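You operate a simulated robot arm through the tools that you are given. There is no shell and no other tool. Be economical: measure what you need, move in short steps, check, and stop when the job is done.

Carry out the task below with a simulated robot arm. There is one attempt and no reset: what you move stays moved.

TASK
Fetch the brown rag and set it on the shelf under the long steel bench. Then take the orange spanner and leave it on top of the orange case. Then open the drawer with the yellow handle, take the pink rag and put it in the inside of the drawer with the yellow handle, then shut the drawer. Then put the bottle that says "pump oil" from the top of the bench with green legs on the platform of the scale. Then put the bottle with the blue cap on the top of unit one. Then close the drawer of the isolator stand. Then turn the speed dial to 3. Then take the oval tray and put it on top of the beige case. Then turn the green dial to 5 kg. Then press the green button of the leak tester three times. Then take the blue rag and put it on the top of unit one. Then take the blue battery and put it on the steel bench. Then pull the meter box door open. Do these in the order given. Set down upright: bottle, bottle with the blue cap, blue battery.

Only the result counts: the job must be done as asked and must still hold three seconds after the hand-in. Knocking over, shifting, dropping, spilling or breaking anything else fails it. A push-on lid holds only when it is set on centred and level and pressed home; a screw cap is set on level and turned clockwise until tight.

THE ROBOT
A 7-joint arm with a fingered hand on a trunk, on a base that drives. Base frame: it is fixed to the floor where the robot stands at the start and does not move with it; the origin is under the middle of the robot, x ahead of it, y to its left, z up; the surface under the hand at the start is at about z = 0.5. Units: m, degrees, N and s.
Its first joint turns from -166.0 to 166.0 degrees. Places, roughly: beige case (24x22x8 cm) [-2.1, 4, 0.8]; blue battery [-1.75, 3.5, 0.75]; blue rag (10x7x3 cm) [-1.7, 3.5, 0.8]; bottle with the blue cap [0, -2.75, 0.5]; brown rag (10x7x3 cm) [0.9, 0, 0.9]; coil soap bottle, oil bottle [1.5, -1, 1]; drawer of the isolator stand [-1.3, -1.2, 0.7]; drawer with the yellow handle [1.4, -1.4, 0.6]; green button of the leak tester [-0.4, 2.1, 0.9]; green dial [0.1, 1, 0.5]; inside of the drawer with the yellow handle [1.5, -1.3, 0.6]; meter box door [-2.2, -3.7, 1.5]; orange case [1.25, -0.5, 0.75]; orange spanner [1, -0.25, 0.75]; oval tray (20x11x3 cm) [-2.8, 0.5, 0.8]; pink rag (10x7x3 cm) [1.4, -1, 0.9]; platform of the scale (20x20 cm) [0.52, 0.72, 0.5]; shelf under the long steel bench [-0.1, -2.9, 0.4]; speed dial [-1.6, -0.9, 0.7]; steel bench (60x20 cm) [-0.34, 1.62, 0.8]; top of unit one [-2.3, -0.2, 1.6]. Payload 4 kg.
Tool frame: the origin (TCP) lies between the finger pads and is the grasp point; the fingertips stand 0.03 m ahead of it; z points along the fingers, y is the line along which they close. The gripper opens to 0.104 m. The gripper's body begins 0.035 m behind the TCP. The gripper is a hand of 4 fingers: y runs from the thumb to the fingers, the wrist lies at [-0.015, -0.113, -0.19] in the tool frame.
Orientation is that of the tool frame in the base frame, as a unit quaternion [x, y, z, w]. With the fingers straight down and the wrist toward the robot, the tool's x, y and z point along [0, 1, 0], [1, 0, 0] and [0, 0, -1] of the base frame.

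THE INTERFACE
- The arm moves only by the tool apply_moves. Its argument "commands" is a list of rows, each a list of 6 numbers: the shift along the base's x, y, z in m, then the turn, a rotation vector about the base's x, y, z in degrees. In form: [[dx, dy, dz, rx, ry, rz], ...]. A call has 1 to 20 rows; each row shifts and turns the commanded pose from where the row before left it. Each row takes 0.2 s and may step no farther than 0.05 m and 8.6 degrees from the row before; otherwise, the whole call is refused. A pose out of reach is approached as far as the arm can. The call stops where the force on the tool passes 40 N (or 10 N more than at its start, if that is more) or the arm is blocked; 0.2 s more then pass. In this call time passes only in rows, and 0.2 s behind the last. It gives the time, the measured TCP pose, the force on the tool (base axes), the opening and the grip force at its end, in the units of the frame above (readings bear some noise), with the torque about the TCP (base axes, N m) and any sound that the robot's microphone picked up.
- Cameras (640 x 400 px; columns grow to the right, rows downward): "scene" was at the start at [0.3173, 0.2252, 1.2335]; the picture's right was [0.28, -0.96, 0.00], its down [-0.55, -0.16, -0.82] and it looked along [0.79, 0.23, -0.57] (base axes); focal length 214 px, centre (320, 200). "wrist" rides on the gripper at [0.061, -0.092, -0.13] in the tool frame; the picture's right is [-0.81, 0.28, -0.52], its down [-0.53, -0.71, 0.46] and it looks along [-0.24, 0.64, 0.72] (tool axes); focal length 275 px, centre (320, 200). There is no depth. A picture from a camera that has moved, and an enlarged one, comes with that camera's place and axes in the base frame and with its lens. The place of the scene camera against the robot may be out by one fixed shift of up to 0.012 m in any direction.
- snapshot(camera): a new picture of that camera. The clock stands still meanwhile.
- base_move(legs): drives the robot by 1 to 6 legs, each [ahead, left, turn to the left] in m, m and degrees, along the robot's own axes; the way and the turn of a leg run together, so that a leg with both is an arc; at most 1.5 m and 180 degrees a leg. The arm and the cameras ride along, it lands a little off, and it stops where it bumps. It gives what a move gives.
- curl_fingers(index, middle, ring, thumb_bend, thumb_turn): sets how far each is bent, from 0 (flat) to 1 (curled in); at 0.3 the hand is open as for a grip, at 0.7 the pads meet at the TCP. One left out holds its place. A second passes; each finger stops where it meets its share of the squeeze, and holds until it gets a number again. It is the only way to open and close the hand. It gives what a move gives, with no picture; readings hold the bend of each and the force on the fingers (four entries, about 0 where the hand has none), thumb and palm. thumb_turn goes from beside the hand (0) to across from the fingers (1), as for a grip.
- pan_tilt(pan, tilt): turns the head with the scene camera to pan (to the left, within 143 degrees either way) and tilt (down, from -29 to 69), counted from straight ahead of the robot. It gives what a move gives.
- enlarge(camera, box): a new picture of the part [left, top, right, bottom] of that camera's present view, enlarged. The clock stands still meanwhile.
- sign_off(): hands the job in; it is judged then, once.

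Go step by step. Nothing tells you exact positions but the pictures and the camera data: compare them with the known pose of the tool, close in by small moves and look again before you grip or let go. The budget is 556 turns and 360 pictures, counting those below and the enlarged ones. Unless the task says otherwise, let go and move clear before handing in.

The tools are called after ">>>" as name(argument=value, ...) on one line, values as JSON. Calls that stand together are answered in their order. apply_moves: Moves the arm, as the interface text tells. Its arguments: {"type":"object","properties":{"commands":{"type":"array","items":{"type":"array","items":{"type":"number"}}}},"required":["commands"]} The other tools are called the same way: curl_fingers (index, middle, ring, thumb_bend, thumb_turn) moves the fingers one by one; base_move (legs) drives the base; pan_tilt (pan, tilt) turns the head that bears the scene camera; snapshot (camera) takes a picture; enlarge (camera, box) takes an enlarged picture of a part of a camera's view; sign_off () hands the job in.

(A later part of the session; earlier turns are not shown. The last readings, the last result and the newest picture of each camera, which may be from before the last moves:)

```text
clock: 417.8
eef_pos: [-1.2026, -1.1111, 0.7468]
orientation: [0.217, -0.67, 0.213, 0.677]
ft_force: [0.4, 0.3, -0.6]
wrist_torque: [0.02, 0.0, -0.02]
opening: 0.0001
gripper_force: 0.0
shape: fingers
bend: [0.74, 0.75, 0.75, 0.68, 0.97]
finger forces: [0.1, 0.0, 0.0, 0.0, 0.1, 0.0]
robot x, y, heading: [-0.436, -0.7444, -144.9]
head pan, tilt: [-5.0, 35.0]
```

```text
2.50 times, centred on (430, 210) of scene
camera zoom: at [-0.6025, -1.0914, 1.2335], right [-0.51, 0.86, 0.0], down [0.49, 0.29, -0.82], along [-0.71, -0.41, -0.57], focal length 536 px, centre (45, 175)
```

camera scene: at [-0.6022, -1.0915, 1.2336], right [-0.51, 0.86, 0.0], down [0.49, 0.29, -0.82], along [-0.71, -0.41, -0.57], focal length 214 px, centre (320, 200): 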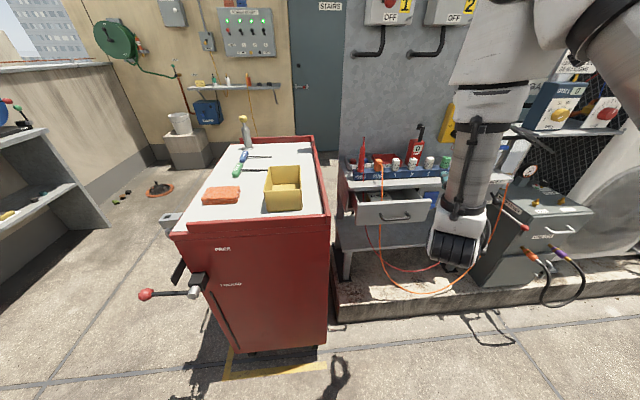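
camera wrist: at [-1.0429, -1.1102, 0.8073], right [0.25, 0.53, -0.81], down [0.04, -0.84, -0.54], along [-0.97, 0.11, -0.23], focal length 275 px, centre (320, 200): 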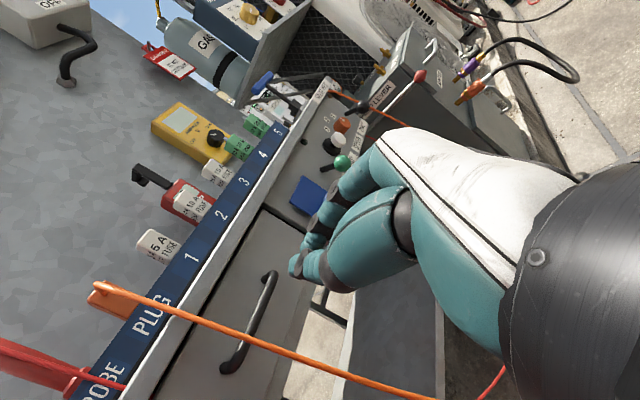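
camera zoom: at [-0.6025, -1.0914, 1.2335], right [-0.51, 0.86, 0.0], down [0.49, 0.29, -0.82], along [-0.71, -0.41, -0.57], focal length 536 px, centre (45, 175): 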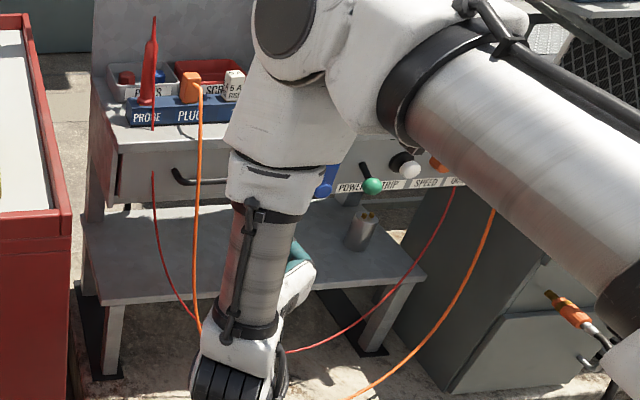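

The isolator drawer is shut. Next the speed dial: orange knob at ≈(−1.613,−0.884,0.72) with marks 1‑2‑3. I strafe right and look closely.

>>> base_move(legs=[[0.03, -0.33, 0]])

>>> pan_tilt(pan=-10, tilt=40)

>>> snapshot(camera="wrist")

>>> enlarge(camera="scene", box=[220, 100, 420, 240])

```text
clock: 420.0
eef_pos: [-1.4192, -0.8567, 0.7467]
orientation: [0.217, -0.67, 0.213, 0.677]
ft_force: [0.2, 0.6, -0.5]
wrist_torque: [0.01, -0.02, -0.01]
opening: 0.0002
gripper_force: 0.1
shape: fingers
bend: [0.74, 0.75, 0.75, 0.68, 0.97]
finger forces: [0.1, 0.0, 0.0, 0.0, 0.0, 0.1]
robot x, y, heading: [-0.6598, -0.495, -144.6]
head pan, tilt: [-5.0, 35.0]
```

```text
clock: 420.7
eef_pos: [-1.4203, -0.8569, 0.7449]
orientation: [0.217, -0.67, 0.213, 0.677]
ft_force: [0.1, 0.3, 1.0]
wrist_torque: [-0.02, 0.02, -0.03]
opening: 0.0001
gripper_force: 0.2
shape: fingers
bend: [0.74, 0.75, 0.75, 0.68, 0.97]
finger forces: [0.1, 0.0, 0.0, 0.1, 0.0, 0.0]
robot x, y, heading: [-0.6537, -0.4924, -144.5]
head pan, tilt: [-10.0, 40.0]
```

```text
130 pictures are left
camera wrist: at [-1.2597, -0.8565, 0.8072], right [0.25, 0.53, -0.81], down [0.04, -0.84, -0.54], along [-0.97, 0.11, -0.23], focal length 275 px, centre (320, 200)
```

wrist: 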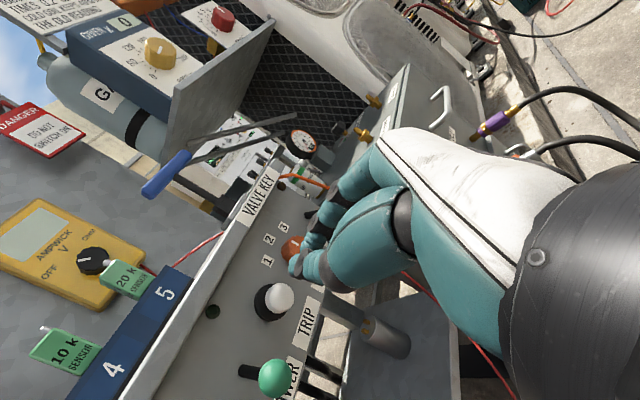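

```text
2.86 times, centred on (320, 170) of scene
camera zoom: at [-0.8198, -0.8295, 1.226], right [-0.43, 0.9, 0.0], down [0.58, 0.28, -0.77], along [-0.69, -0.33, -0.64], focal length 613 px, centre (320, 286)
```

zoom: 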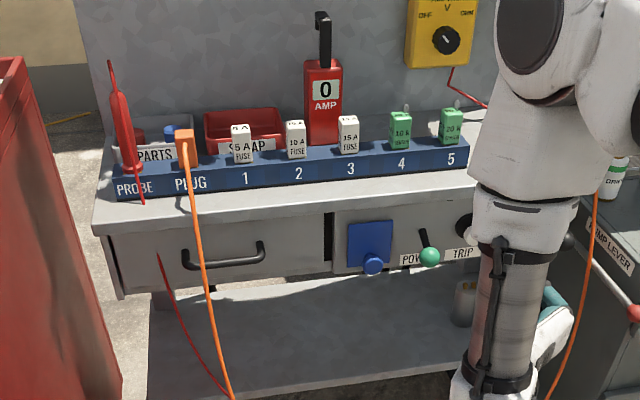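

>>> enlarge(camera="wrist", box=[240, 200, 340, 290])

```text
4.44 times, centred on (290, 245) of wrist
camera zoom: at [-1.2597, -0.8565, 0.8072], right [0.25, 0.53, -0.81], down [0.04, -0.84, -0.54], along [-0.97, 0.11, -0.23], focal length 1224 px, centre (453, 0)
```

zoom: 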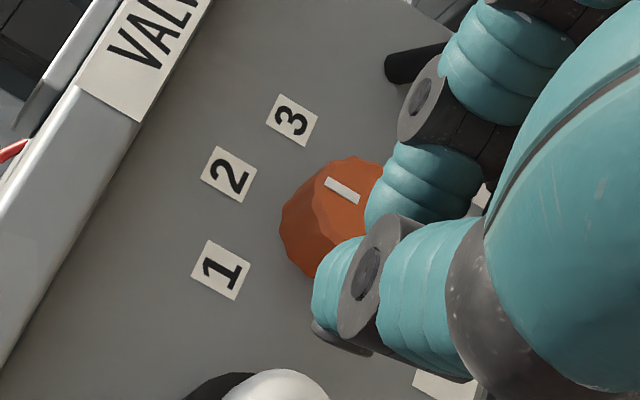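

The dial currently points to 2; it needs about 45° clockwise to 3. I open the fingers to knob width and line up in front of it with a 15° pre-roll.

>>> curl_fingers(index=0.47, middle=0.47, ring=0.47, thumb_bend=0.47)

>>> apply_moves(commands=[[-0.038, 0.008, -0.008, -6.1, -4.3, 0], [-0.038, 0.008, -0.008, -6.1, -4.3, 0], [-0.0386, 0.008, -0.008, 0, 0, 0]])

>>> snapshot(camera="wrist")

>>> pan_tilt(pan=15, tilt=35)

>>> snapshot(camera="scene")

```text
clock: 421.7
eef_pos: [-1.4196, -0.857, 0.7478]
orientation: [0.217, -0.671, 0.213, 0.676]
ft_force: [-1.7, 0.6, -0.5]
wrist_torque: [0.02, -0.01, -0.02]
opening: 0.0595
gripper_force: 0.0
shape: fingers
bend: [0.47, 0.47, 0.47, 0.47, 0.97]
finger forces: [0.0, 0.1, 0.1, 0.0, 0.0, 0.0]
robot x, y, heading: [-0.6543, -0.4904, -144.8]
head pan, tilt: [-10.0, 40.0]
```

```text
clock: 422.5
eef_pos: [-1.5353, -0.8322, 0.7238]
orientation: [-0.127, 0.692, -0.3, -0.644]
ft_force: [-0.2, 0.3, 0.1]
wrist_torque: [0.02, 0.02, -0.03]
opening: 0.0594
gripper_force: 0.1
shape: fingers
bend: [0.47, 0.47, 0.47, 0.47, 0.97]
finger forces: [0.0, 0.1, 0.1, 0.0, 0.0, 0.0]
robot x, y, heading: [-0.6562, -0.4927, -144.5]
head pan, tilt: [-10.0, 40.0]
```

```text
127 pictures are left
camera wrist: at [-1.3862, -0.8163, 0.8057], right [0.38, 0.35, -0.86], down [0.1, -0.94, -0.33], along [-0.92, 0.04, -0.39], focal length 275 px, centre (320, 200)
```

wrist: 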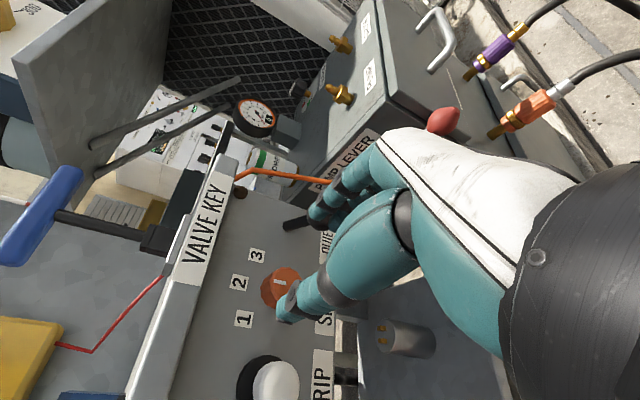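

```text
clock: 423.4
eef_pos: [-1.5358, -0.8309, 0.7229]
orientation: [-0.127, 0.693, -0.299, -0.644]
ft_force: [0.4, 0.3, 0.4]
wrist_torque: [-0.02, 0.01, 0.01]
opening: 0.0596
gripper_force: 0.0
shape: fingers
bend: [0.47, 0.47, 0.47, 0.47, 0.97]
finger forces: [0.0, 0.0, 0.1, 0.1, 0.0, 0.1]
robot x, y, heading: [-0.657, -0.4903, -144.8]
head pan, tilt: [15.0, 35.0]
```

```text
126 pictures are left
camera scene: at [-0.7993, -0.8608, 1.2335], right [-0.77, 0.64, 0.0], down [0.37, 0.44, -0.82], along [-0.52, -0.63, -0.57], focal length 214 px, centre (320, 200)
```

scene: 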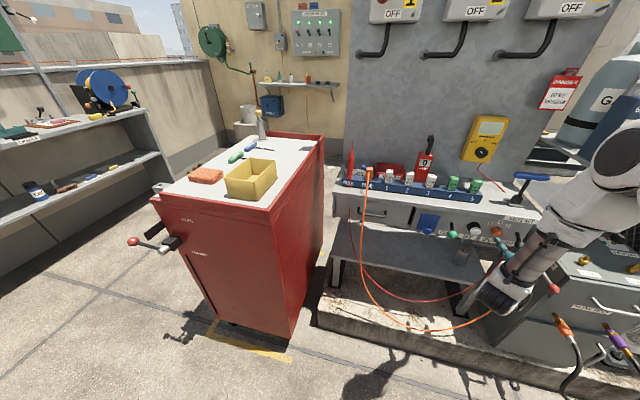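

>>> apply_moves(commands=[[-0.0203, -0.0163, -0.001, 0, 0, 0], [-0.0203, -0.0163, -0.001, 0, 0, 0], [-0.0203, -0.0163, 0, 0, 0, 0]])

>>> snapshot(camera="wrist")

>>> enlarge(camera="scene", box=[430, 160, 590, 320])

```text
clock: 424.2
eef_pos: [-1.5867, -0.8786, 0.7165]
orientation: [-0.126, 0.696, -0.297, -0.641]
ft_force: [11.2, 1.8, 2.3]
wrist_torque: [0.08, -0.13, -0.43]
opening: 0.0593
gripper_force: 7.5
shape: fingers
bend: [0.47, 0.5, 0.47, 0.47, 0.97]
finger forces: [0.1, 14.1, 0.2, 0.1, 0.1, 0.0]
robot x, y, heading: [-0.6584, -0.4914, -144.7]
head pan, tilt: [15.0, 35.0]
stopped in row 3: the force on the tool passed its limit at 55 N (the readings are from after the stop); the commanded pose is now the measured one
```

```text
125 pictures are left
camera wrist: at [-1.4388, -0.8633, 0.8007], right [0.39, 0.35, -0.85], down [0.1, -0.94, -0.33], along [-0.92, 0.04, -0.4], focal length 275 px, centre (320, 200)
```

wrist: 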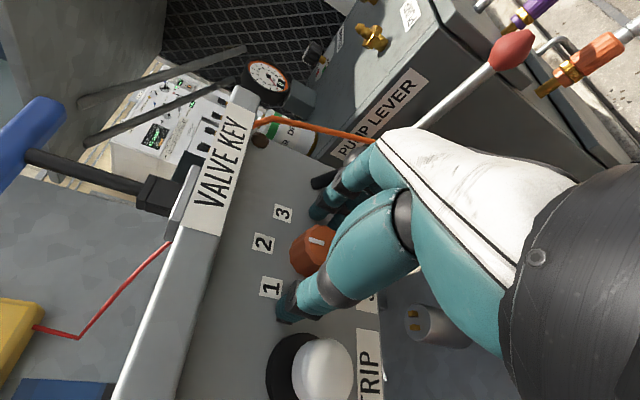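

```text
2.50 times, centred on (510, 240) of scene
camera zoom: at [-0.7984, -0.8609, 1.2336], right [-0.77, 0.64, 0.0], down [0.37, 0.44, -0.82], along [-0.52, -0.63, -0.57], focal length 536 px, centre (-155, 100)
```

zoom: 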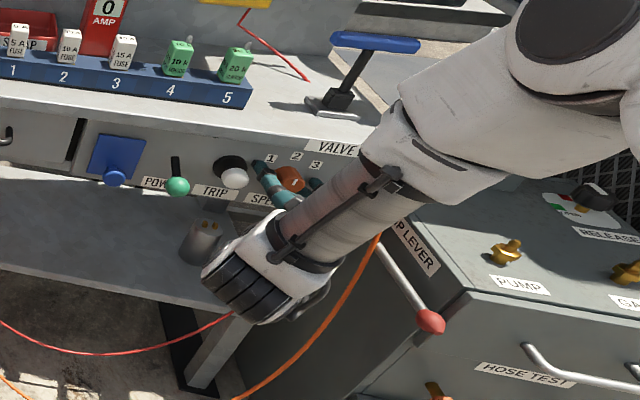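

The middle fingertip touches the panel beside the knob; the knob is between thumb and fingers. I back off 4 mm and grip.

>>> apply_moves(commands=[[0.0033, 0.0023, 0.003, 0, 0, 0]])

>>> curl_fingers(index=0.8, middle=0.8, ring=0.8, thumb_bend=0.75)

>>> snapshot(camera="wrist")

>>> enlarge(camera="scene", box=[470, 200, 550, 260])

```text
clock: 424.6
eef_pos: [-1.5849, -0.8758, 0.7212]
orientation: [-0.126, 0.696, -0.299, -0.641]
ft_force: [1.6, -2.8, -0.3]
wrist_torque: [-0.09, -0.1, -0.01]
opening: 0.0597
gripper_force: 1.5
shape: fingers
bend: [0.47, 0.49, 0.47, 0.47, 0.97]
finger forces: [0.0, 3.2, 0.0, 0.0, 0.0, 0.1]
robot x, y, heading: [-0.6552, -0.4955, -144.9]
head pan, tilt: [15.0, 35.0]
```

```text
clock: 425.6
eef_pos: [-1.5857, -0.8747, 0.7202]
orientation: [-0.125, 0.695, -0.298, -0.642]
ft_force: [-10.1, 7.1, -4.0]
wrist_torque: [0.1, -0.04, -0.37]
opening: 0.0174
gripper_force: 14.1
shape: fingers
bend: [0.61, 0.61, 0.8, 0.67, 0.97]
finger forces: [9.4, 10.9, 0.0, 0.0, 7.7, 0.1]
robot x, y, heading: [-0.6552, -0.4926, -145.0]
head pan, tilt: [15.0, 35.0]
```

```text
123 pictures are left
camera wrist: at [-1.4372, -0.86, 0.8033], right [0.39, 0.35, -0.85], down [0.1, -0.94, -0.33], along [-0.92, 0.04, -0.4], focal length 275 px, centre (320, 200)
```

wrist: 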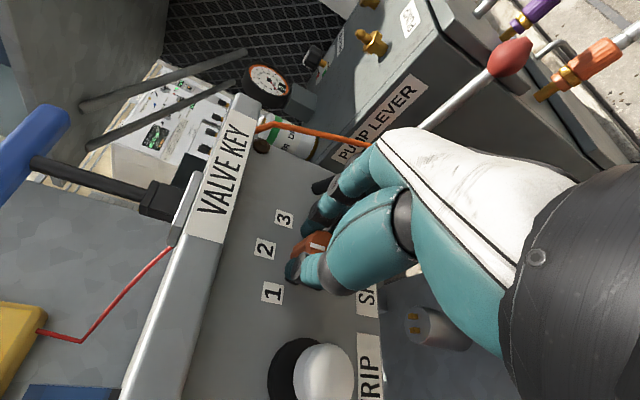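

```text
6.67 times, centred on (510, 230) of scene
camera zoom: at [-0.7995, -0.8607, 1.2335], right [-0.77, 0.64, 0.0], down [0.37, 0.44, -0.82], along [-0.52, -0.63, -0.57], focal length 1430 px, centre (-947, 0)
```

zoom: 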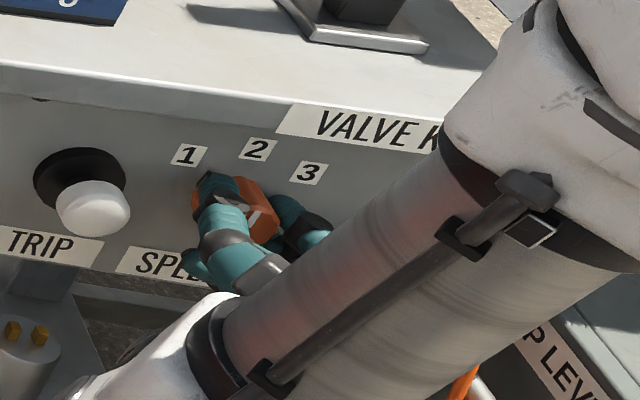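

The knob is gripped. I rotate the hand 45° clockwise.

>>> apply_moves(commands=[[0, 0, 0, -6.14, -4.3, 0], [0, 0, 0, -6.14, -4.3, 0], [0, 0, 0, -6.14, -4.3, 0], [0, 0, 0, -6.14, -4.3, 0], [0, 0, 0, -6.14, -4.3, 0], [0, 0, 0, -6.14, -4.3, 0]])

>>> enlarge(camera="scene", box=[470, 200, 550, 260])

>>> snapshot(camera="wrist")

```text
clock: 427.0
eef_pos: [-1.5863, -0.875, 0.7197]
orientation: [0.151, 0.689, -0.521, -0.481]
ft_force: [-10.3, 16.5, -6.0]
wrist_torque: [0.37, -0.04, -0.55]
opening: 0.0175
gripper_force: 16.4
shape: fingers
bend: [0.58, 0.6, 0.8, 0.68, 0.96]
finger forces: [13.5, 11.0, 0.0, 0.1, 8.5, 0.0]
robot x, y, heading: [-0.6561, -0.4892, -144.7]
head pan, tilt: [15.0, 35.0]
```

```text
6.67 times, centred on (510, 230) of scene
camera zoom: at [-0.7993, -0.8606, 1.2336], right [-0.77, 0.64, 0.0], down [0.37, 0.44, -0.82], along [-0.52, -0.63, -0.57], focal length 1430 px, centre (-947, 0)
```

zoom: 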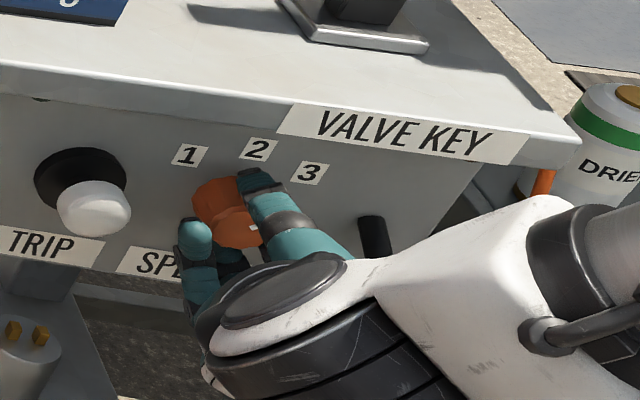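

```text
120 pictures are left
camera wrist: at [-1.4831, -0.7947, 0.8309], right [0.74, -0.17, -0.65], down [0.1, -0.93, 0.35], along [-0.66, -0.32, -0.68], focal length 275 px, centre (320, 200)
```

wrist: 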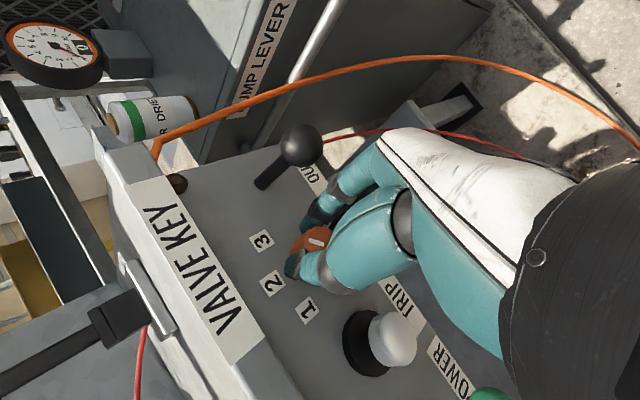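

I release and look at the pointer.

>>> curl_fingers(index=0.42, middle=0.42, ring=0.42, thumb_bend=0.42)

>>> apply_moves(commands=[[0.0246, 0.0172, 0, 0, 0, 0], [0.0246, 0.0172, 0, 0, 0, 0], [0.0246, 0.0172, 0, 0, 0, 0]])

>>> enlarge(camera="scene", box=[470, 200, 550, 260])

>>> enlarge(camera="wrist", box=[200, 180, 360, 340])

```text
clock: 428.0
eef_pos: [-1.5861, -0.8758, 0.7195]
orientation: [0.15, 0.69, -0.522, -0.479]
ft_force: [0.2, -0.6, -0.1]
wrist_torque: [0.0, -0.02, 0.04]
opening: 0.0722
gripper_force: 0.0
shape: fingers
bend: [0.42, 0.42, 0.42, 0.42, 0.97]
finger forces: [0.0, 0.1, 0.1, 0.1, 0.1, 0.0]
robot x, y, heading: [-0.6571, -0.4922, -144.9]
head pan, tilt: [15.0, 35.0]
```

```text
clock: 428.8
eef_pos: [-1.5111, -0.8269, 0.7219]
orientation: [0.149, 0.69, -0.522, -0.479]
ft_force: [0.0, 0.9, -0.7]
wrist_torque: [0.01, 0.0, -0.02]
opening: 0.0724
gripper_force: 0.1
shape: fingers
bend: [0.42, 0.42, 0.42, 0.42, 0.97]
finger forces: [0.1, 0.1, 0.1, 0.0, 0.0, 0.0]
robot x, y, heading: [-0.6568, -0.4924, -144.5]
head pan, tilt: [15.0, 35.0]
```

```text
6.67 times, centred on (510, 230) of scene
camera zoom: at [-0.7988, -0.861, 1.2335], right [-0.77, 0.64, 0.0], down [0.37, 0.44, -0.82], along [-0.52, -0.63, -0.57], focal length 1430 px, centre (-947, 0)
```

zoom: 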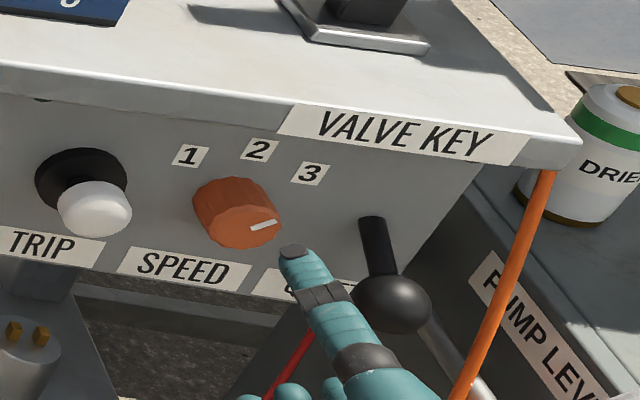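

```text
2.50 times, centred on (280, 260) of wrist
camera zoom: at [-1.4071, -0.7451, 0.8323], right [0.74, -0.16, -0.65], down [0.1, -0.93, 0.35], along [-0.66, -0.32, -0.68], focal length 688 px, centre (420, 50)
```

zoom: 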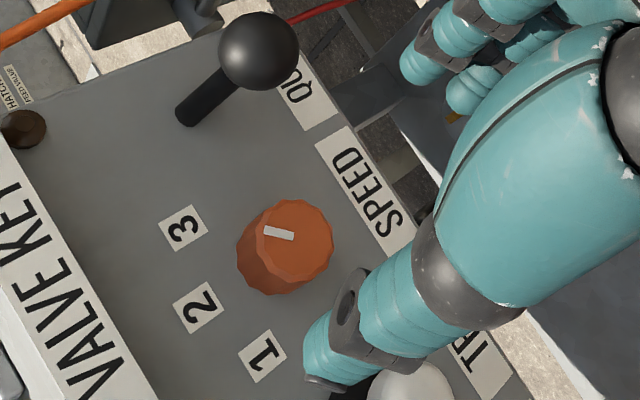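

The dial points to 3. Next is the oval tray at about (−2.8,0.5,0.8). I back off, raise the hand and drive over to look.

>>> apply_moves(commands=[[0.0246, 0.0172, 0, 0, 0, 0], [0.0246, 0.0172, 0.02, 0, 0, 0], [0.02, 0.014, 0.04, 0, 0, 0], [0.02, 0.014, 0.04, 0, 0, 0], [0, 0, 0.05, 0, 0, 0], [0, 0, 0.05, 0, 0, 0], [0, 0, 0.05, 0, 0, 0]])

>>> base_move(legs=[[-0.35, 0, 0], [0, -1.2, 0], [0, -0.7, 0]])

>>> pan_tilt(pan=0, tilt=30)

>>> snapshot(camera="scene")

```text
clock: 430.4
eef_pos: [-1.4207, -0.7616, 0.9712]
orientation: [0.149, 0.691, -0.521, -0.479]
ft_force: [0.5, -0.2, -0.1]
wrist_torque: [-0.03, 0.01, 0.01]
opening: 0.0724
gripper_force: 0.1
shape: fingers
bend: [0.42, 0.42, 0.42, 0.42, 0.97]
finger forces: [0.0, 0.1, 0.0, 0.1, 0.1, 0.0]
robot x, y, heading: [-0.6527, -0.493, -144.7]
head pan, tilt: [15.0, 35.0]
```

```text
clock: 441.8
eef_pos: [-2.2478, 0.9553, 0.9702]
orientation: [0.142, 0.691, -0.526, -0.474]
ft_force: [0.6, 0.3, -0.8]
wrist_torque: [0.0, -0.01, 0.01]
opening: 0.0726
gripper_force: 0.0
shape: fingers
bend: [0.42, 0.42, 0.42, 0.42, 0.97]
finger forces: [0.1, 0.1, 0.0, 0.0, 0.1, 0.0]
robot x, y, heading: [-1.4894, 1.2439, -143.6]
head pan, tilt: [15.0, 35.0]
```

```text
clock: 442.5
eef_pos: [-2.2479, 0.9565, 0.9712]
orientation: [0.142, 0.691, -0.526, -0.474]
ft_force: [0.0, 0.7, -0.6]
wrist_torque: [-0.01, -0.01, 0.01]
opening: 0.0727
gripper_force: 0.1
shape: fingers
bend: [0.42, 0.42, 0.42, 0.42, 0.97]
finger forces: [0.0, 0.0, 0.0, 0.0, 0.0, 0.0]
robot x, y, heading: [-1.4916, 1.2434, -143.7]
head pan, tilt: [0.0, 30.0]
```

```text
117 pictures are left
camera scene: at [-1.6418, 0.8853, 1.2413], right [-0.6, 0.8, 0.0], down [0.4, 0.3, -0.87], along [-0.7, -0.52, -0.5], focal length 214 px, centre (320, 200)
```

scene: 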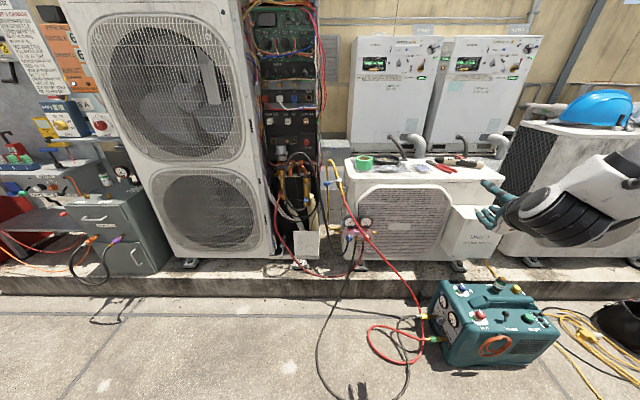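

>>> enlarge(camera="scene", box=[330, 130, 530, 260])

```text
3.08 times, centred on (430, 195) of scene
camera zoom: at [-1.6418, 0.8853, 1.2413], right [-0.6, 0.8, 0.0], down [0.4, 0.3, -0.87], along [-0.7, -0.52, -0.5], focal length 660 px, centre (-18, 215)
```

zoom: 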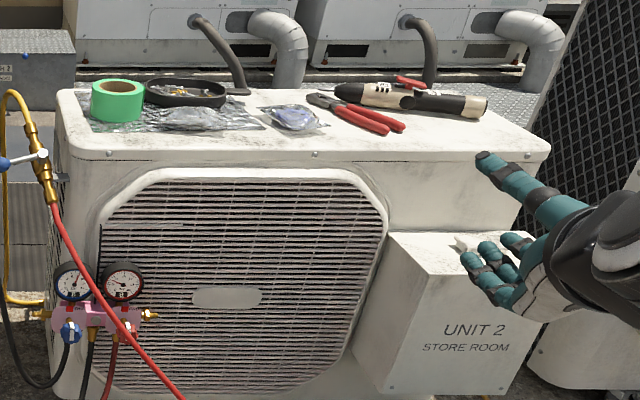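

I see the black oval tray beside the green tape on unit 2. First I bring the hand back to the tool-down orientation, retracting as I go.

>>> apply_moves(commands=[[0.02, 0.014, 0.02, 6.14, 4.3, 0], [0.02, 0.014, 0.02, 6.14, 4.3, 0], [0.02, 0.014, 0.02, 6.14, 4.3, 0], [0.02, 0.014, 0.02, 6.14, 4.3, 0], [0, 0, 0.0, 6.14, 4.3, 0], [0, 0, 0, 6.14, 4.3, 0], [0, 0, 0, 6.14, 4.3, 0], [0, 0, 0, 6.14, 4.3, 0]])

>>> apply_moves(commands=[[0, 0, 0, 6.72, 0.955, 4.15], [0, 0, 0, 6.72, 0.955, 4.15], [0, 0, 0, 6.72, 0.955, 4.15], [0, 0, 0, 6.72, 0.955, 4.15], [0, 0, 0, 6.72, 0.955, 4.15], [0, 0, 0, 6.72, 0.955, 4.15], [0, 0, 0, 6.72, 0.955, 4.15], [0, 0, 0, 6.72, 0.955, 4.15], [0, 0, 0, 6.72, 0.955, 4.15], [0, 0, 0, 6.72, 0.955, 4.15], [0, 0, 0, 6.72, 0.955, 4.15], [0, 0, 0, 6.72, 0.955, 4.15], [0, 0, 0, 6.72, 0.955, 4.15], [0, 0, 0, 6.72, 0.955, 4.15]])

```text
clock: 444.3
eef_pos: [-2.2403, 0.9673, 1.0654]
orientation: [-0.222, 0.678, -0.213, -0.667]
ft_force: [-0.4, -0.2, 0.1]
wrist_torque: [0.0, -0.04, 0.01]
opening: 0.0726
gripper_force: 0.1
shape: fingers
bend: [0.42, 0.42, 0.42, 0.42, 0.97]
finger forces: [0.0, 0.0, 0.0, 0.0, 0.0, 0.0]
out of reach, approached as far as the arm can: row 1, 2, 3, 4, 6
robot x, y, heading: [-1.4834, 1.2435, -143.4]
head pan, tilt: [0.0, 30.0]
```

```text
clock: 447.3
eef_pos: [-2.2531, 0.9589, 1.0664]
orientation: [0.904, -0.369, -0.088, 0.195]
ft_force: [0.9, 0.2, 0.6]
wrist_torque: [0.0, 0.0, 0.01]
opening: 0.0723
gripper_force: 0.0
shape: fingers
bend: [0.42, 0.42, 0.42, 0.42, 0.97]
finger forces: [0.0, 0.0, 0.0, 0.0, 0.0, 0.0]
out of reach, approached as far as the arm can: row 1, 2, 3
robot x, y, heading: [-1.4906, 1.2408, -143.4]
head pan, tilt: [0.0, 30.0]
```

>>> apply_moves(commands=[[-0.0164, 0.0428, 0, 5.97, -5.77, 0], [-0.0164, 0.0428, 0, 5.97, -5.77, 0], [-0.0164, 0.0428, 0, 5.97, -5.77, 0], [-0.0164, 0.0428, 0.01, 0, 0, -5], [-0.0164, 0.0428, 0.01, 0, 0, -5], [-0.0164, 0.0428, 0.01, 0, 0, 0], [-0.0164, 0.0428, 0.01, 0, 0, 0], [-0.0164, 0.0428, 0.01, 0, 0, 0], [-0.0164, 0.0428, 0.01, 0, 0, 0]])

>>> curl_fingers(index=0.35, middle=0.35, ring=0.35, thumb_bend=0.35)

```text
clock: 449.3
eef_pos: [-2.4035, 1.3454, 1.1264]
orientation: [0.89, -0.457, -0.006, -0.004]
ft_force: [0.0, 0.2, 0.2]
wrist_torque: [0.05, 0.01, -0.04]
opening: 0.0726
gripper_force: 0.1
shape: fingers
bend: [0.42, 0.42, 0.42, 0.42, 0.97]
finger forces: [0.0, 0.0, 0.0, 0.0, 0.0, 0.0]
robot x, y, heading: [-1.4908, 1.2409, -143.3]
head pan, tilt: [0.0, 30.0]
```

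```text
clock: 450.3
eef_pos: [-2.4031, 1.3456, 1.1259]
orientation: [0.889, -0.457, -0.006, -0.004]
ft_force: [0.4, -0.4, -0.2]
wrist_torque: [-0.05, -0.01, -0.02]
opening: 0.09
gripper_force: 0.0
shape: fingers
bend: [0.35, 0.35, 0.35, 0.35, 0.97]
finger forces: [0.0, 0.0, 0.0, 0.1, 0.1, 0.1]
robot x, y, heading: [-1.4899, 1.2436, -143.3]
head pan, tilt: [0.0, 30.0]
```

>>> base_move(legs=[[0, 0.5, -1.6], [0.56, 0, 0]])

>>> pan_tilt(pan=-25, tilt=30)

>>> snapshot(camera="scene")

>>> snapshot(camera="wrist")

```text
clock: 456.1
eef_pos: [-2.5592, 0.6249, 1.1263]
orientation: [0.886, -0.463, -0.007, -0.005]
ft_force: [-0.3, -0.1, -0.1]
wrist_torque: [-0.03, 0.01, -0.03]
opening: 0.0902
gripper_force: 0.1
shape: fingers
bend: [0.35, 0.35, 0.35, 0.35, 0.97]
finger forces: [0.1, 0.1, 0.0, 0.0, 0.0, 0.0]
robot x, y, heading: [-1.6418, 0.5101, -144.3]
head pan, tilt: [0.0, 30.0]
```

```text
clock: 457.0
eef_pos: [-2.5577, 0.6261, 1.1256]
orientation: [0.886, -0.463, -0.007, -0.004]
ft_force: [0.9, -0.2, -0.3]
wrist_torque: [-0.03, -0.03, 0.0]
opening: 0.0903
gripper_force: 0.1
shape: fingers
bend: [0.35, 0.35, 0.35, 0.35, 0.97]
finger forces: [0.0, 0.0, 0.0, 0.0, 0.0, 0.0]
robot x, y, heading: [-1.6476, 0.5091, -144.5]
head pan, tilt: [-25.0, 30.0]
```

```text
115 pictures are left
camera scene: at [-1.8192, 0.1898, 1.2413], right [-0.19, 0.98, 0.0], down [0.49, 0.09, -0.87], along [-0.85, -0.16, -0.5], focal length 214 px, centre (320, 200)
```

scene: 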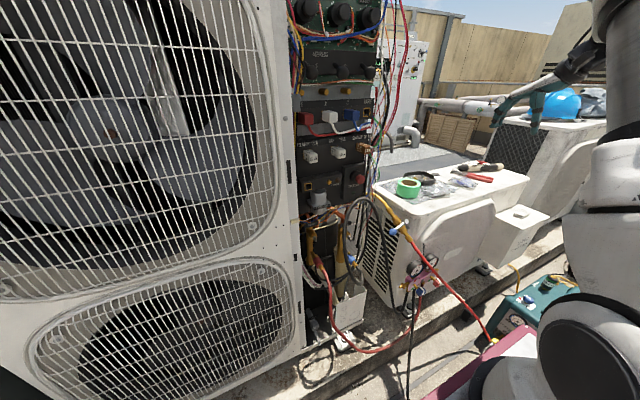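

```text
114 pictures are left
camera wrist: at [-2.4472, 0.6251, 1.2564], right [-0.68, 0.5, 0.53], down [0.28, 0.85, -0.45], along [-0.67, -0.16, -0.72], focal length 275 px, centre (320, 200)
```

wrist: 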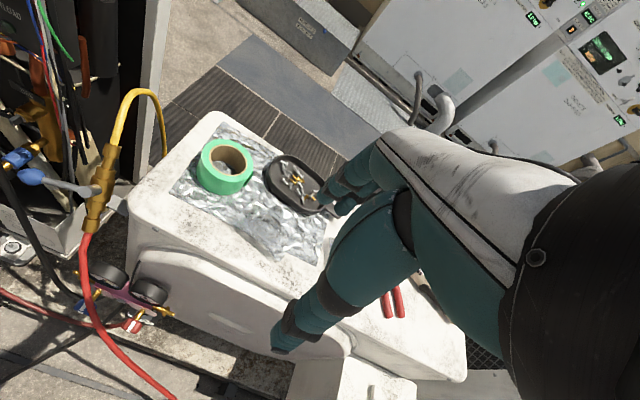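

The tray's centre is (−2.816,0.485), rim z≈0.825, long axis along the unit front. I'll pinch its near rim: thumb outside, fingers inside. I pre-shape and move above the rim.

>>> curl_fingers(index=0.54, middle=0.54, ring=0.54, thumb_bend=0.5)

>>> apply_moves(commands=[[-0.0427, -0.0214, 0, 0, 0, 0], [-0.0427, -0.0214, 0, 0, 0, 0], [-0.0427, -0.0214, 0, 0, 0, 0], [-0.0427, -0.0214, 0, 0, 0, 0], [-0.0427, -0.0214, 0, 0, 0, 0], [0, 0, -0.05, 0, 0, 0], [0, 0, -0.05, 0, 0, 0], [0, 0, -0.05, 0, 0, 0], [0, 0, -0.04, 0, 0, 0]])

>>> snapshot(camera="wrist")

```text
clock: 458.0
eef_pos: [-2.5575, 0.6257, 1.1256]
orientation: [0.886, -0.464, -0.007, -0.005]
ft_force: [-0.4, -0.5, -0.7]
wrist_torque: [0.0, 0.02, 0.0]
opening: 0.0474
gripper_force: 0.0
shape: fingers
bend: [0.54, 0.54, 0.54, 0.5, 0.97]
finger forces: [0.0, 0.1, 0.0, 0.0, 0.0, 0.0]
robot x, y, heading: [-1.6442, 0.5103, -144.2]
head pan, tilt: [-25.0, 30.0]
```

```text
clock: 460.0
eef_pos: [-2.7461, 0.518, 0.9304]
orientation: [0.886, -0.464, -0.006, -0.004]
ft_force: [-0.3, 0.3, 0.0]
wrist_torque: [0.04, 0.0, 0.02]
opening: 0.0472
gripper_force: 0.1
shape: fingers
bend: [0.54, 0.54, 0.54, 0.5, 0.97]
finger forces: [0.0, 0.0, 0.0, 0.0, 0.0, 0.1]
out of reach, approached as far as the arm can: row 5
robot x, y, heading: [-1.6442, 0.5072, -144.2]
head pan, tilt: [-25.0, 30.0]
```

```text
113 pictures are left
camera wrist: at [-2.6358, 0.5182, 1.0612], right [-0.68, 0.5, 0.53], down [0.28, 0.85, -0.45], along [-0.67, -0.16, -0.72], focal length 275 px, centre (320, 200)
```

wrist: 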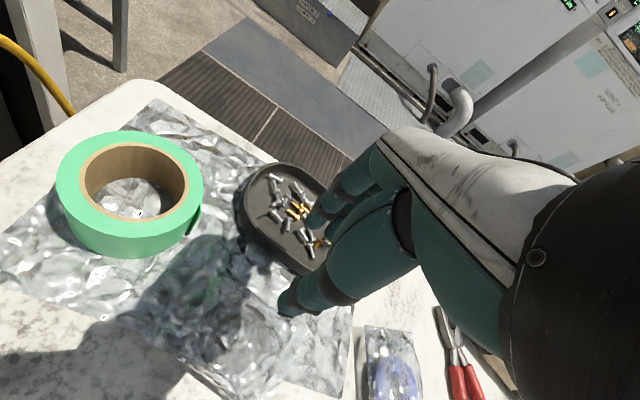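

>>> apply_moves(commands=[[-0.022, 0.012, -0.02, 0, 0, 0], [-0.0226, 0.0117, -0.02, 0, 0, 0], [0, 0, -0.015, 0, 0, 0]])

>>> snapshot(camera="wrist")

>>> enlarge(camera="scene", box=[370, 100, 530, 240])

```text
clock: 460.8
eef_pos: [-2.7893, 0.5392, 0.8714]
orientation: [0.885, -0.465, -0.007, -0.004]
ft_force: [0.5, 0.1, -0.5]
wrist_torque: [0.01, -0.01, 0.02]
opening: 0.0472
gripper_force: 0.0
shape: fingers
bend: [0.54, 0.54, 0.54, 0.5, 0.97]
finger forces: [0.0, 0.1, 0.1, 0.0, 0.0, 0.0]
out of reach, approached as far as the arm can: row 3
robot x, y, heading: [-1.6456, 0.5082, -144.4]
head pan, tilt: [-25.0, 30.0]
```

```text
112 pictures are left
camera wrist: at [-2.6776, 0.5395, 1.0023], right [-0.68, 0.5, 0.53], down [0.28, 0.85, -0.45], along [-0.67, -0.16, -0.72], focal length 275 px, centre (320, 200)
```

wrist: 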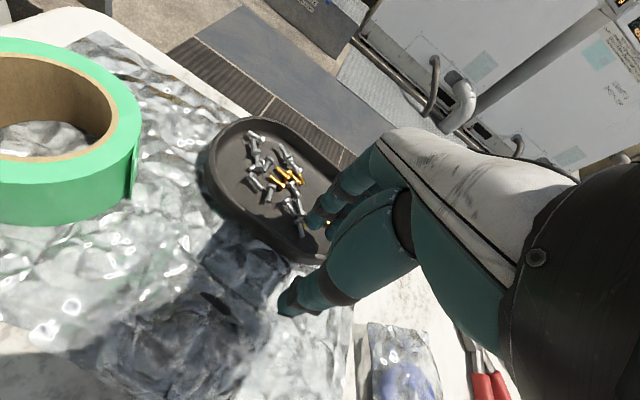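

```text
2.86 times, centred on (450, 170) of scene
camera zoom: at [-1.8191, 0.1899, 1.2414], right [-0.19, 0.98, 0.0], down [0.49, 0.09, -0.87], along [-0.85, -0.16, -0.5], focal length 613 px, centre (-51, 286)
```

zoom: 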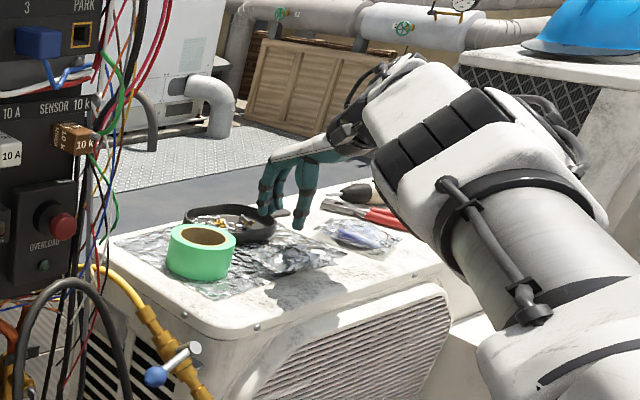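

The tray's centre is ~4 cm further left; I shift, then lower the fingers over the rim.

>>> apply_moves(commands=[[0.023, -0.031, 0, 0, 0, 0], [0, 0, -0.012, 0, 0, 0], [0, 0, -0.01, 0, 0, 0], [0, 0, -0.006, 0, 0, 0]])

>>> snapshot(camera="wrist")

```text
clock: 461.6
eef_pos: [-2.768, 0.5062, 0.8613]
orientation: [0.887, -0.462, -0.012, -0.002]
ft_force: [-0.5, 0.0, 12.8]
wrist_torque: [0.37, -0.53, 0.04]
opening: 0.0529
gripper_force: 6.2
shape: fingers
bend: [0.54, 0.54, 0.54, 0.47, 0.98]
finger forces: [0.0, 0.0, 0.0, 0.0, 12.8, 0.0]
robot x, y, heading: [-1.6443, 0.5102, -144.1]
head pan, tilt: [-25.0, 30.0]
stopped in row 4: the force on the tool passed its limit at 47 N (the readings are from after the stop); the commanded pose is now the measured one
```

```text
110 pictures are left
camera wrist: at [-2.6552, 0.5072, 0.9902], right [-0.68, 0.5, 0.54], down [0.27, 0.85, -0.45], along [-0.68, -0.16, -0.71], focal length 275 px, centre (320, 200)
```

wrist: 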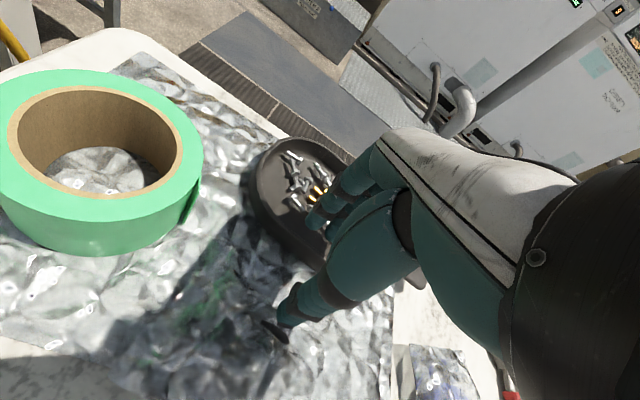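

Thumb tip is on the surface outside the rim, fingers inside. I raise 3 mm and close.

>>> apply_moves(commands=[[0, 0, 0.003, 0, 0, 0]])

>>> curl_fingers(index=0.8, middle=0.8, ring=0.8, thumb_bend=0.7)

>>> apply_moves(commands=[[0, 0, 0.015, 0, 0, 0], [0, 0, 0.02, 0, 0, 0]])

>>> snapshot(camera="wrist")

```text
clock: 462.0
eef_pos: [-2.7667, 0.5066, 0.8615]
orientation: [0.887, -0.463, -0.011, -0.001]
ft_force: [0.9, 0.5, 2.0]
wrist_torque: [0.09, -0.08, -0.01]
opening: 0.049
gripper_force: 1.0
shape: fingers
bend: [0.54, 0.54, 0.54, 0.49, 0.98]
finger forces: [0.0, 0.1, 0.1, 0.0, 1.9, 0.0]
robot x, y, heading: [-1.6445, 0.5073, -144.5]
head pan, tilt: [-25.0, 30.0]
```

```text
clock: 463.0
eef_pos: [-2.7679, 0.5065, 0.8627]
orientation: [0.886, -0.463, -0.011, -0.001]
ft_force: [-0.7, -0.5, 0.2]
wrist_torque: [-0.04, -0.02, -0.03]
opening: 0.0011
gripper_force: 0.1
shape: fingers
bend: [0.79, 0.8, 0.8, 0.67, 0.97]
finger forces: [0.1, 0.2, 0.0, 0.0, 0.0, 0.1]
robot x, y, heading: [-1.645, 0.5084, -144.2]
head pan, tilt: [-25.0, 30.0]
```

```text
clock: 463.6
eef_pos: [-2.7679, 0.5067, 0.8969]
orientation: [0.887, -0.463, -0.011, -0.001]
ft_force: [0.6, -0.3, -0.1]
wrist_torque: [0.0, -0.01, 0.02]
opening: 0.0013
gripper_force: 0.1
shape: fingers
bend: [0.79, 0.8, 0.8, 0.67, 0.97]
finger forces: [0.0, 0.0, 0.0, 0.0, 0.1, 0.0]
robot x, y, heading: [-1.6423, 0.5051, -144.6]
head pan, tilt: [-25.0, 30.0]
```

```text
109 pictures are left
camera wrist: at [-2.6559, 0.5074, 1.0265], right [-0.68, 0.5, 0.54], down [0.27, 0.85, -0.45], along [-0.68, -0.16, -0.71], focal length 275 px, centre (320, 200)
```

wrist: 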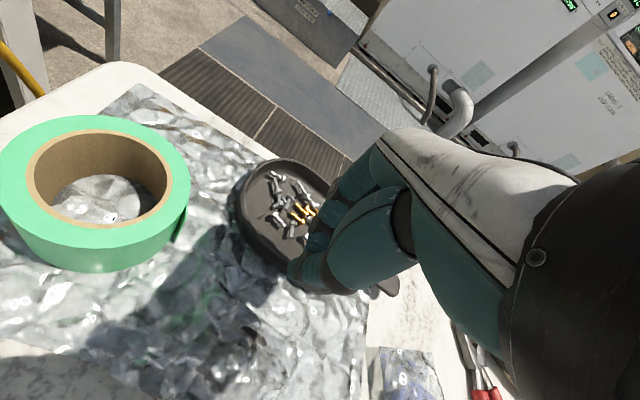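

Missed: the pads met above the rim. I pre-close to a narrow gap, shift 7 mm, and descend lower.

>>> curl_fingers(index=0.63, middle=0.63, ring=0.63, thumb_bend=0.58)

>>> apply_moves(commands=[[0.006, 0.004, -0.02, 0, 0, 0], [0, 0, -0.012, 0, 0, 0], [0, 0, -0.006, 0, 0, 0], [0, 0, -0.005, 0, 0, 0], [0, 0, -0.005, 0, 0, 0]])

>>> enlarge(camera="wrist", box=[220, 150, 400, 330])

```text
clock: 464.6
eef_pos: [-2.7679, 0.5068, 0.8962]
orientation: [0.887, -0.462, -0.011, -0.001]
ft_force: [0.2, 1.0, 0.5]
wrist_torque: [-0.02, 0.01, 0.0]
opening: 0.0257
gripper_force: 0.0
shape: fingers
bend: [0.63, 0.63, 0.63, 0.57, 0.97]
finger forces: [0.0, 0.0, 0.0, 0.1, 0.0, 0.0]
robot x, y, heading: [-1.6435, 0.5062, -144.4]
head pan, tilt: [-25.0, 30.0]
```

```text
clock: 465.8
eef_pos: [-2.7617, 0.5115, 0.8499]
orientation: [0.886, -0.463, -0.012, 0.0]
ft_force: [0.4, -0.7, 5.8]
wrist_torque: [-0.03, 0.14, 0.03]
opening: 0.0252
gripper_force: 3.0
shape: fingers
bend: [0.64, 0.64, 0.63, 0.57, 0.97]
finger forces: [0.8, 5.8, 0.1, 0.0, 0.2, 0.0]
robot x, y, heading: [-1.6459, 0.5061, -144.4]
head pan, tilt: [-25.0, 30.0]
```

```text
2.22 times, centred on (310, 240) of wrist
camera zoom: at [-2.6494, 0.5115, 0.9796], right [-0.68, 0.5, 0.54], down [0.27, 0.85, -0.45], along [-0.68, -0.16, -0.71], focal length 612 px, centre (342, 111)
```

zoom: 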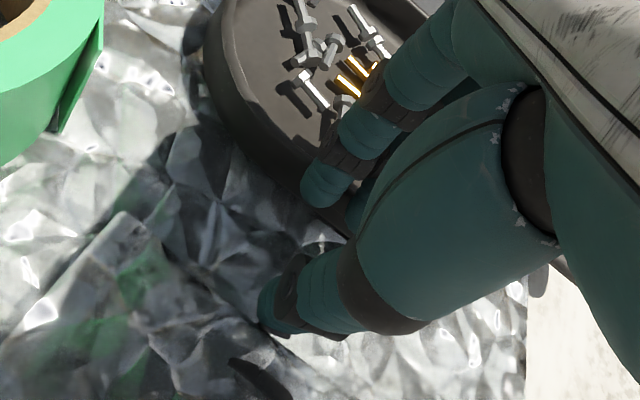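

The middle finger rests on the rim itself. I lift, move 1.3 cm further in, and lower again.

>>> apply_moves(commands=[[0, 0, 0.015, 0, 0, 0], [-0.0107, -0.0075, 0, 0, 0, 0], [0, 0, -0.012, 0, 0, 0], [0, 0, -0.006, 0, 0, 0], [0, 0, -0.005, 0, 0, 0], [0, 0, -0.004, 0, 0, 0]])

>>> enlarge(camera="wrist", box=[220, 150, 400, 330])

```text
clock: 467.2
eef_pos: [-2.7737, 0.503, 0.8356]
orientation: [0.886, -0.463, -0.011, -0.001]
ft_force: [0.2, -0.1, 0.1]
wrist_torque: [-0.01, 0.01, -0.01]
opening: 0.0263
gripper_force: 0.2
shape: fingers
bend: [0.63, 0.63, 0.63, 0.57, 0.97]
finger forces: [0.3, 0.0, 0.0, 0.1, 0.0, 0.0]
robot x, y, heading: [-1.6433, 0.509, -144.4]
head pan, tilt: [-25.0, 30.0]
```

```text
2.22 times, centred on (310, 240) of wrist
camera zoom: at [-2.6609, 0.5037, 0.9662], right [-0.68, 0.5, 0.54], down [0.27, 0.85, -0.45], along [-0.68, -0.16, -0.71], focal length 612 px, centre (342, 111)
```

zoom: 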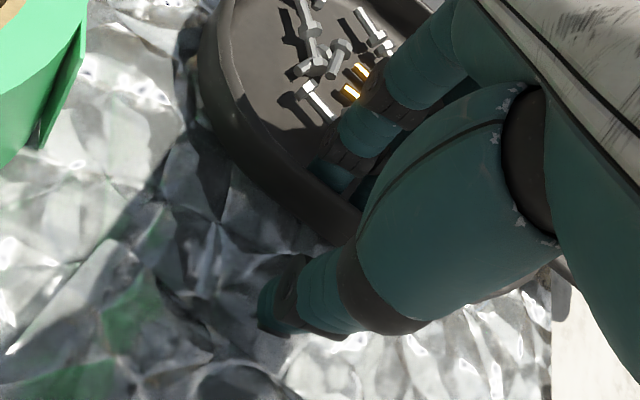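

Fingers are inside, rim between. I close and lift a little.

>>> curl_fingers(index=0.85, middle=0.85, ring=0.85, thumb_bend=0.75)

>>> apply_moves(commands=[[0, 0, 0.01, 0, 0, 0], [0, 0, 0.02, 0, 0, 0]])

>>> snapshot(camera="wrist")

```text
clock: 468.2
eef_pos: [-2.7739, 0.5029, 0.836]
orientation: [0.886, -0.463, -0.011, 0.0]
ft_force: [-0.3, -0.4, -2.2]
wrist_torque: [0.04, -0.07, 0.0]
opening: 0.0007
gripper_force: 8.9
shape: fingers
bend: [0.77, 0.85, 0.85, 0.68, 0.96]
finger forces: [9.4, 0.0, 0.1, 0.0, 9.5, 0.0]
robot x, y, heading: [-1.6443, 0.5092, -144.1]
head pan, tilt: [-25.0, 30.0]
```

```text
clock: 468.8
eef_pos: [-2.772, 0.503, 0.8664]
orientation: [0.887, -0.462, -0.011, 0.0]
ft_force: [-0.3, 0.3, -1.3]
wrist_torque: [0.01, -0.08, 0.02]
opening: 0.0009
gripper_force: 9.5
shape: fingers
bend: [0.77, 0.85, 0.85, 0.68, 0.96]
finger forces: [9.4, 0.0, 0.0, 0.1, 9.7, 0.1]
robot x, y, heading: [-1.6434, 0.508, -144.5]
head pan, tilt: [-25.0, 30.0]
```

```text
106 pictures are left
camera wrist: at [-2.66, 0.5036, 0.9961], right [-0.68, 0.5, 0.54], down [0.27, 0.85, -0.45], along [-0.68, -0.16, -0.71], focal length 275 px, centre (320, 200)
```

wrist: 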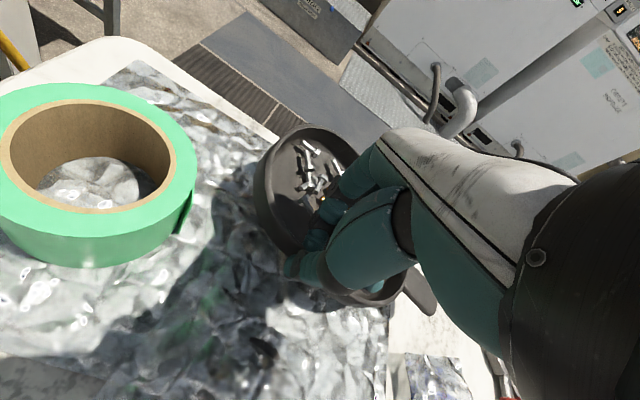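

>>> apply_moves(commands=[[0, 0, 0.03, 0, 0, 0], [0, 0, 0.03, 0, 0, 0], [0, 0, 0.03, 0, 0, 0]])

>>> enlarge(camera="scene", box=[370, 100, 530, 240])

```text
clock: 469.6
eef_pos: [-2.7723, 0.504, 0.9575]
orientation: [0.886, -0.463, -0.011, 0.0]
ft_force: [-0.5, 0.1, -1.7]
wrist_torque: [0.04, -0.07, 0.0]
opening: 0.0011
gripper_force: 9.3
shape: fingers
bend: [0.77, 0.85, 0.85, 0.68, 0.96]
finger forces: [9.6, 0.0, 0.0, 0.1, 9.7, 0.0]
robot x, y, heading: [-1.6447, 0.5062, -144.1]
head pan, tilt: [-25.0, 30.0]
```

```text
2.86 times, centred on (450, 170) of scene
camera zoom: at [-1.8194, 0.1899, 1.2413], right [-0.19, 0.98, 0.0], down [0.49, 0.09, -0.87], along [-0.85, -0.16, -0.5], focal length 613 px, centre (-51, 286)
```

zoom: 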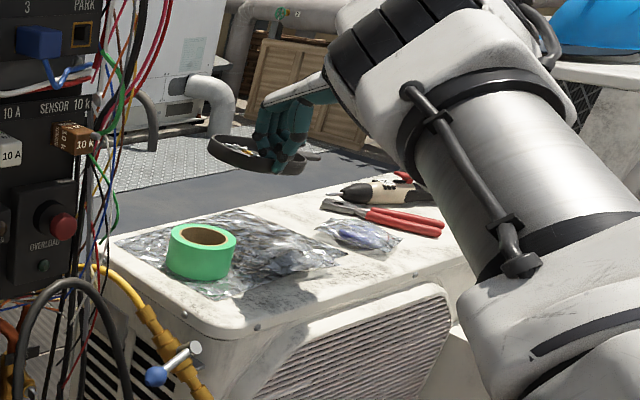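

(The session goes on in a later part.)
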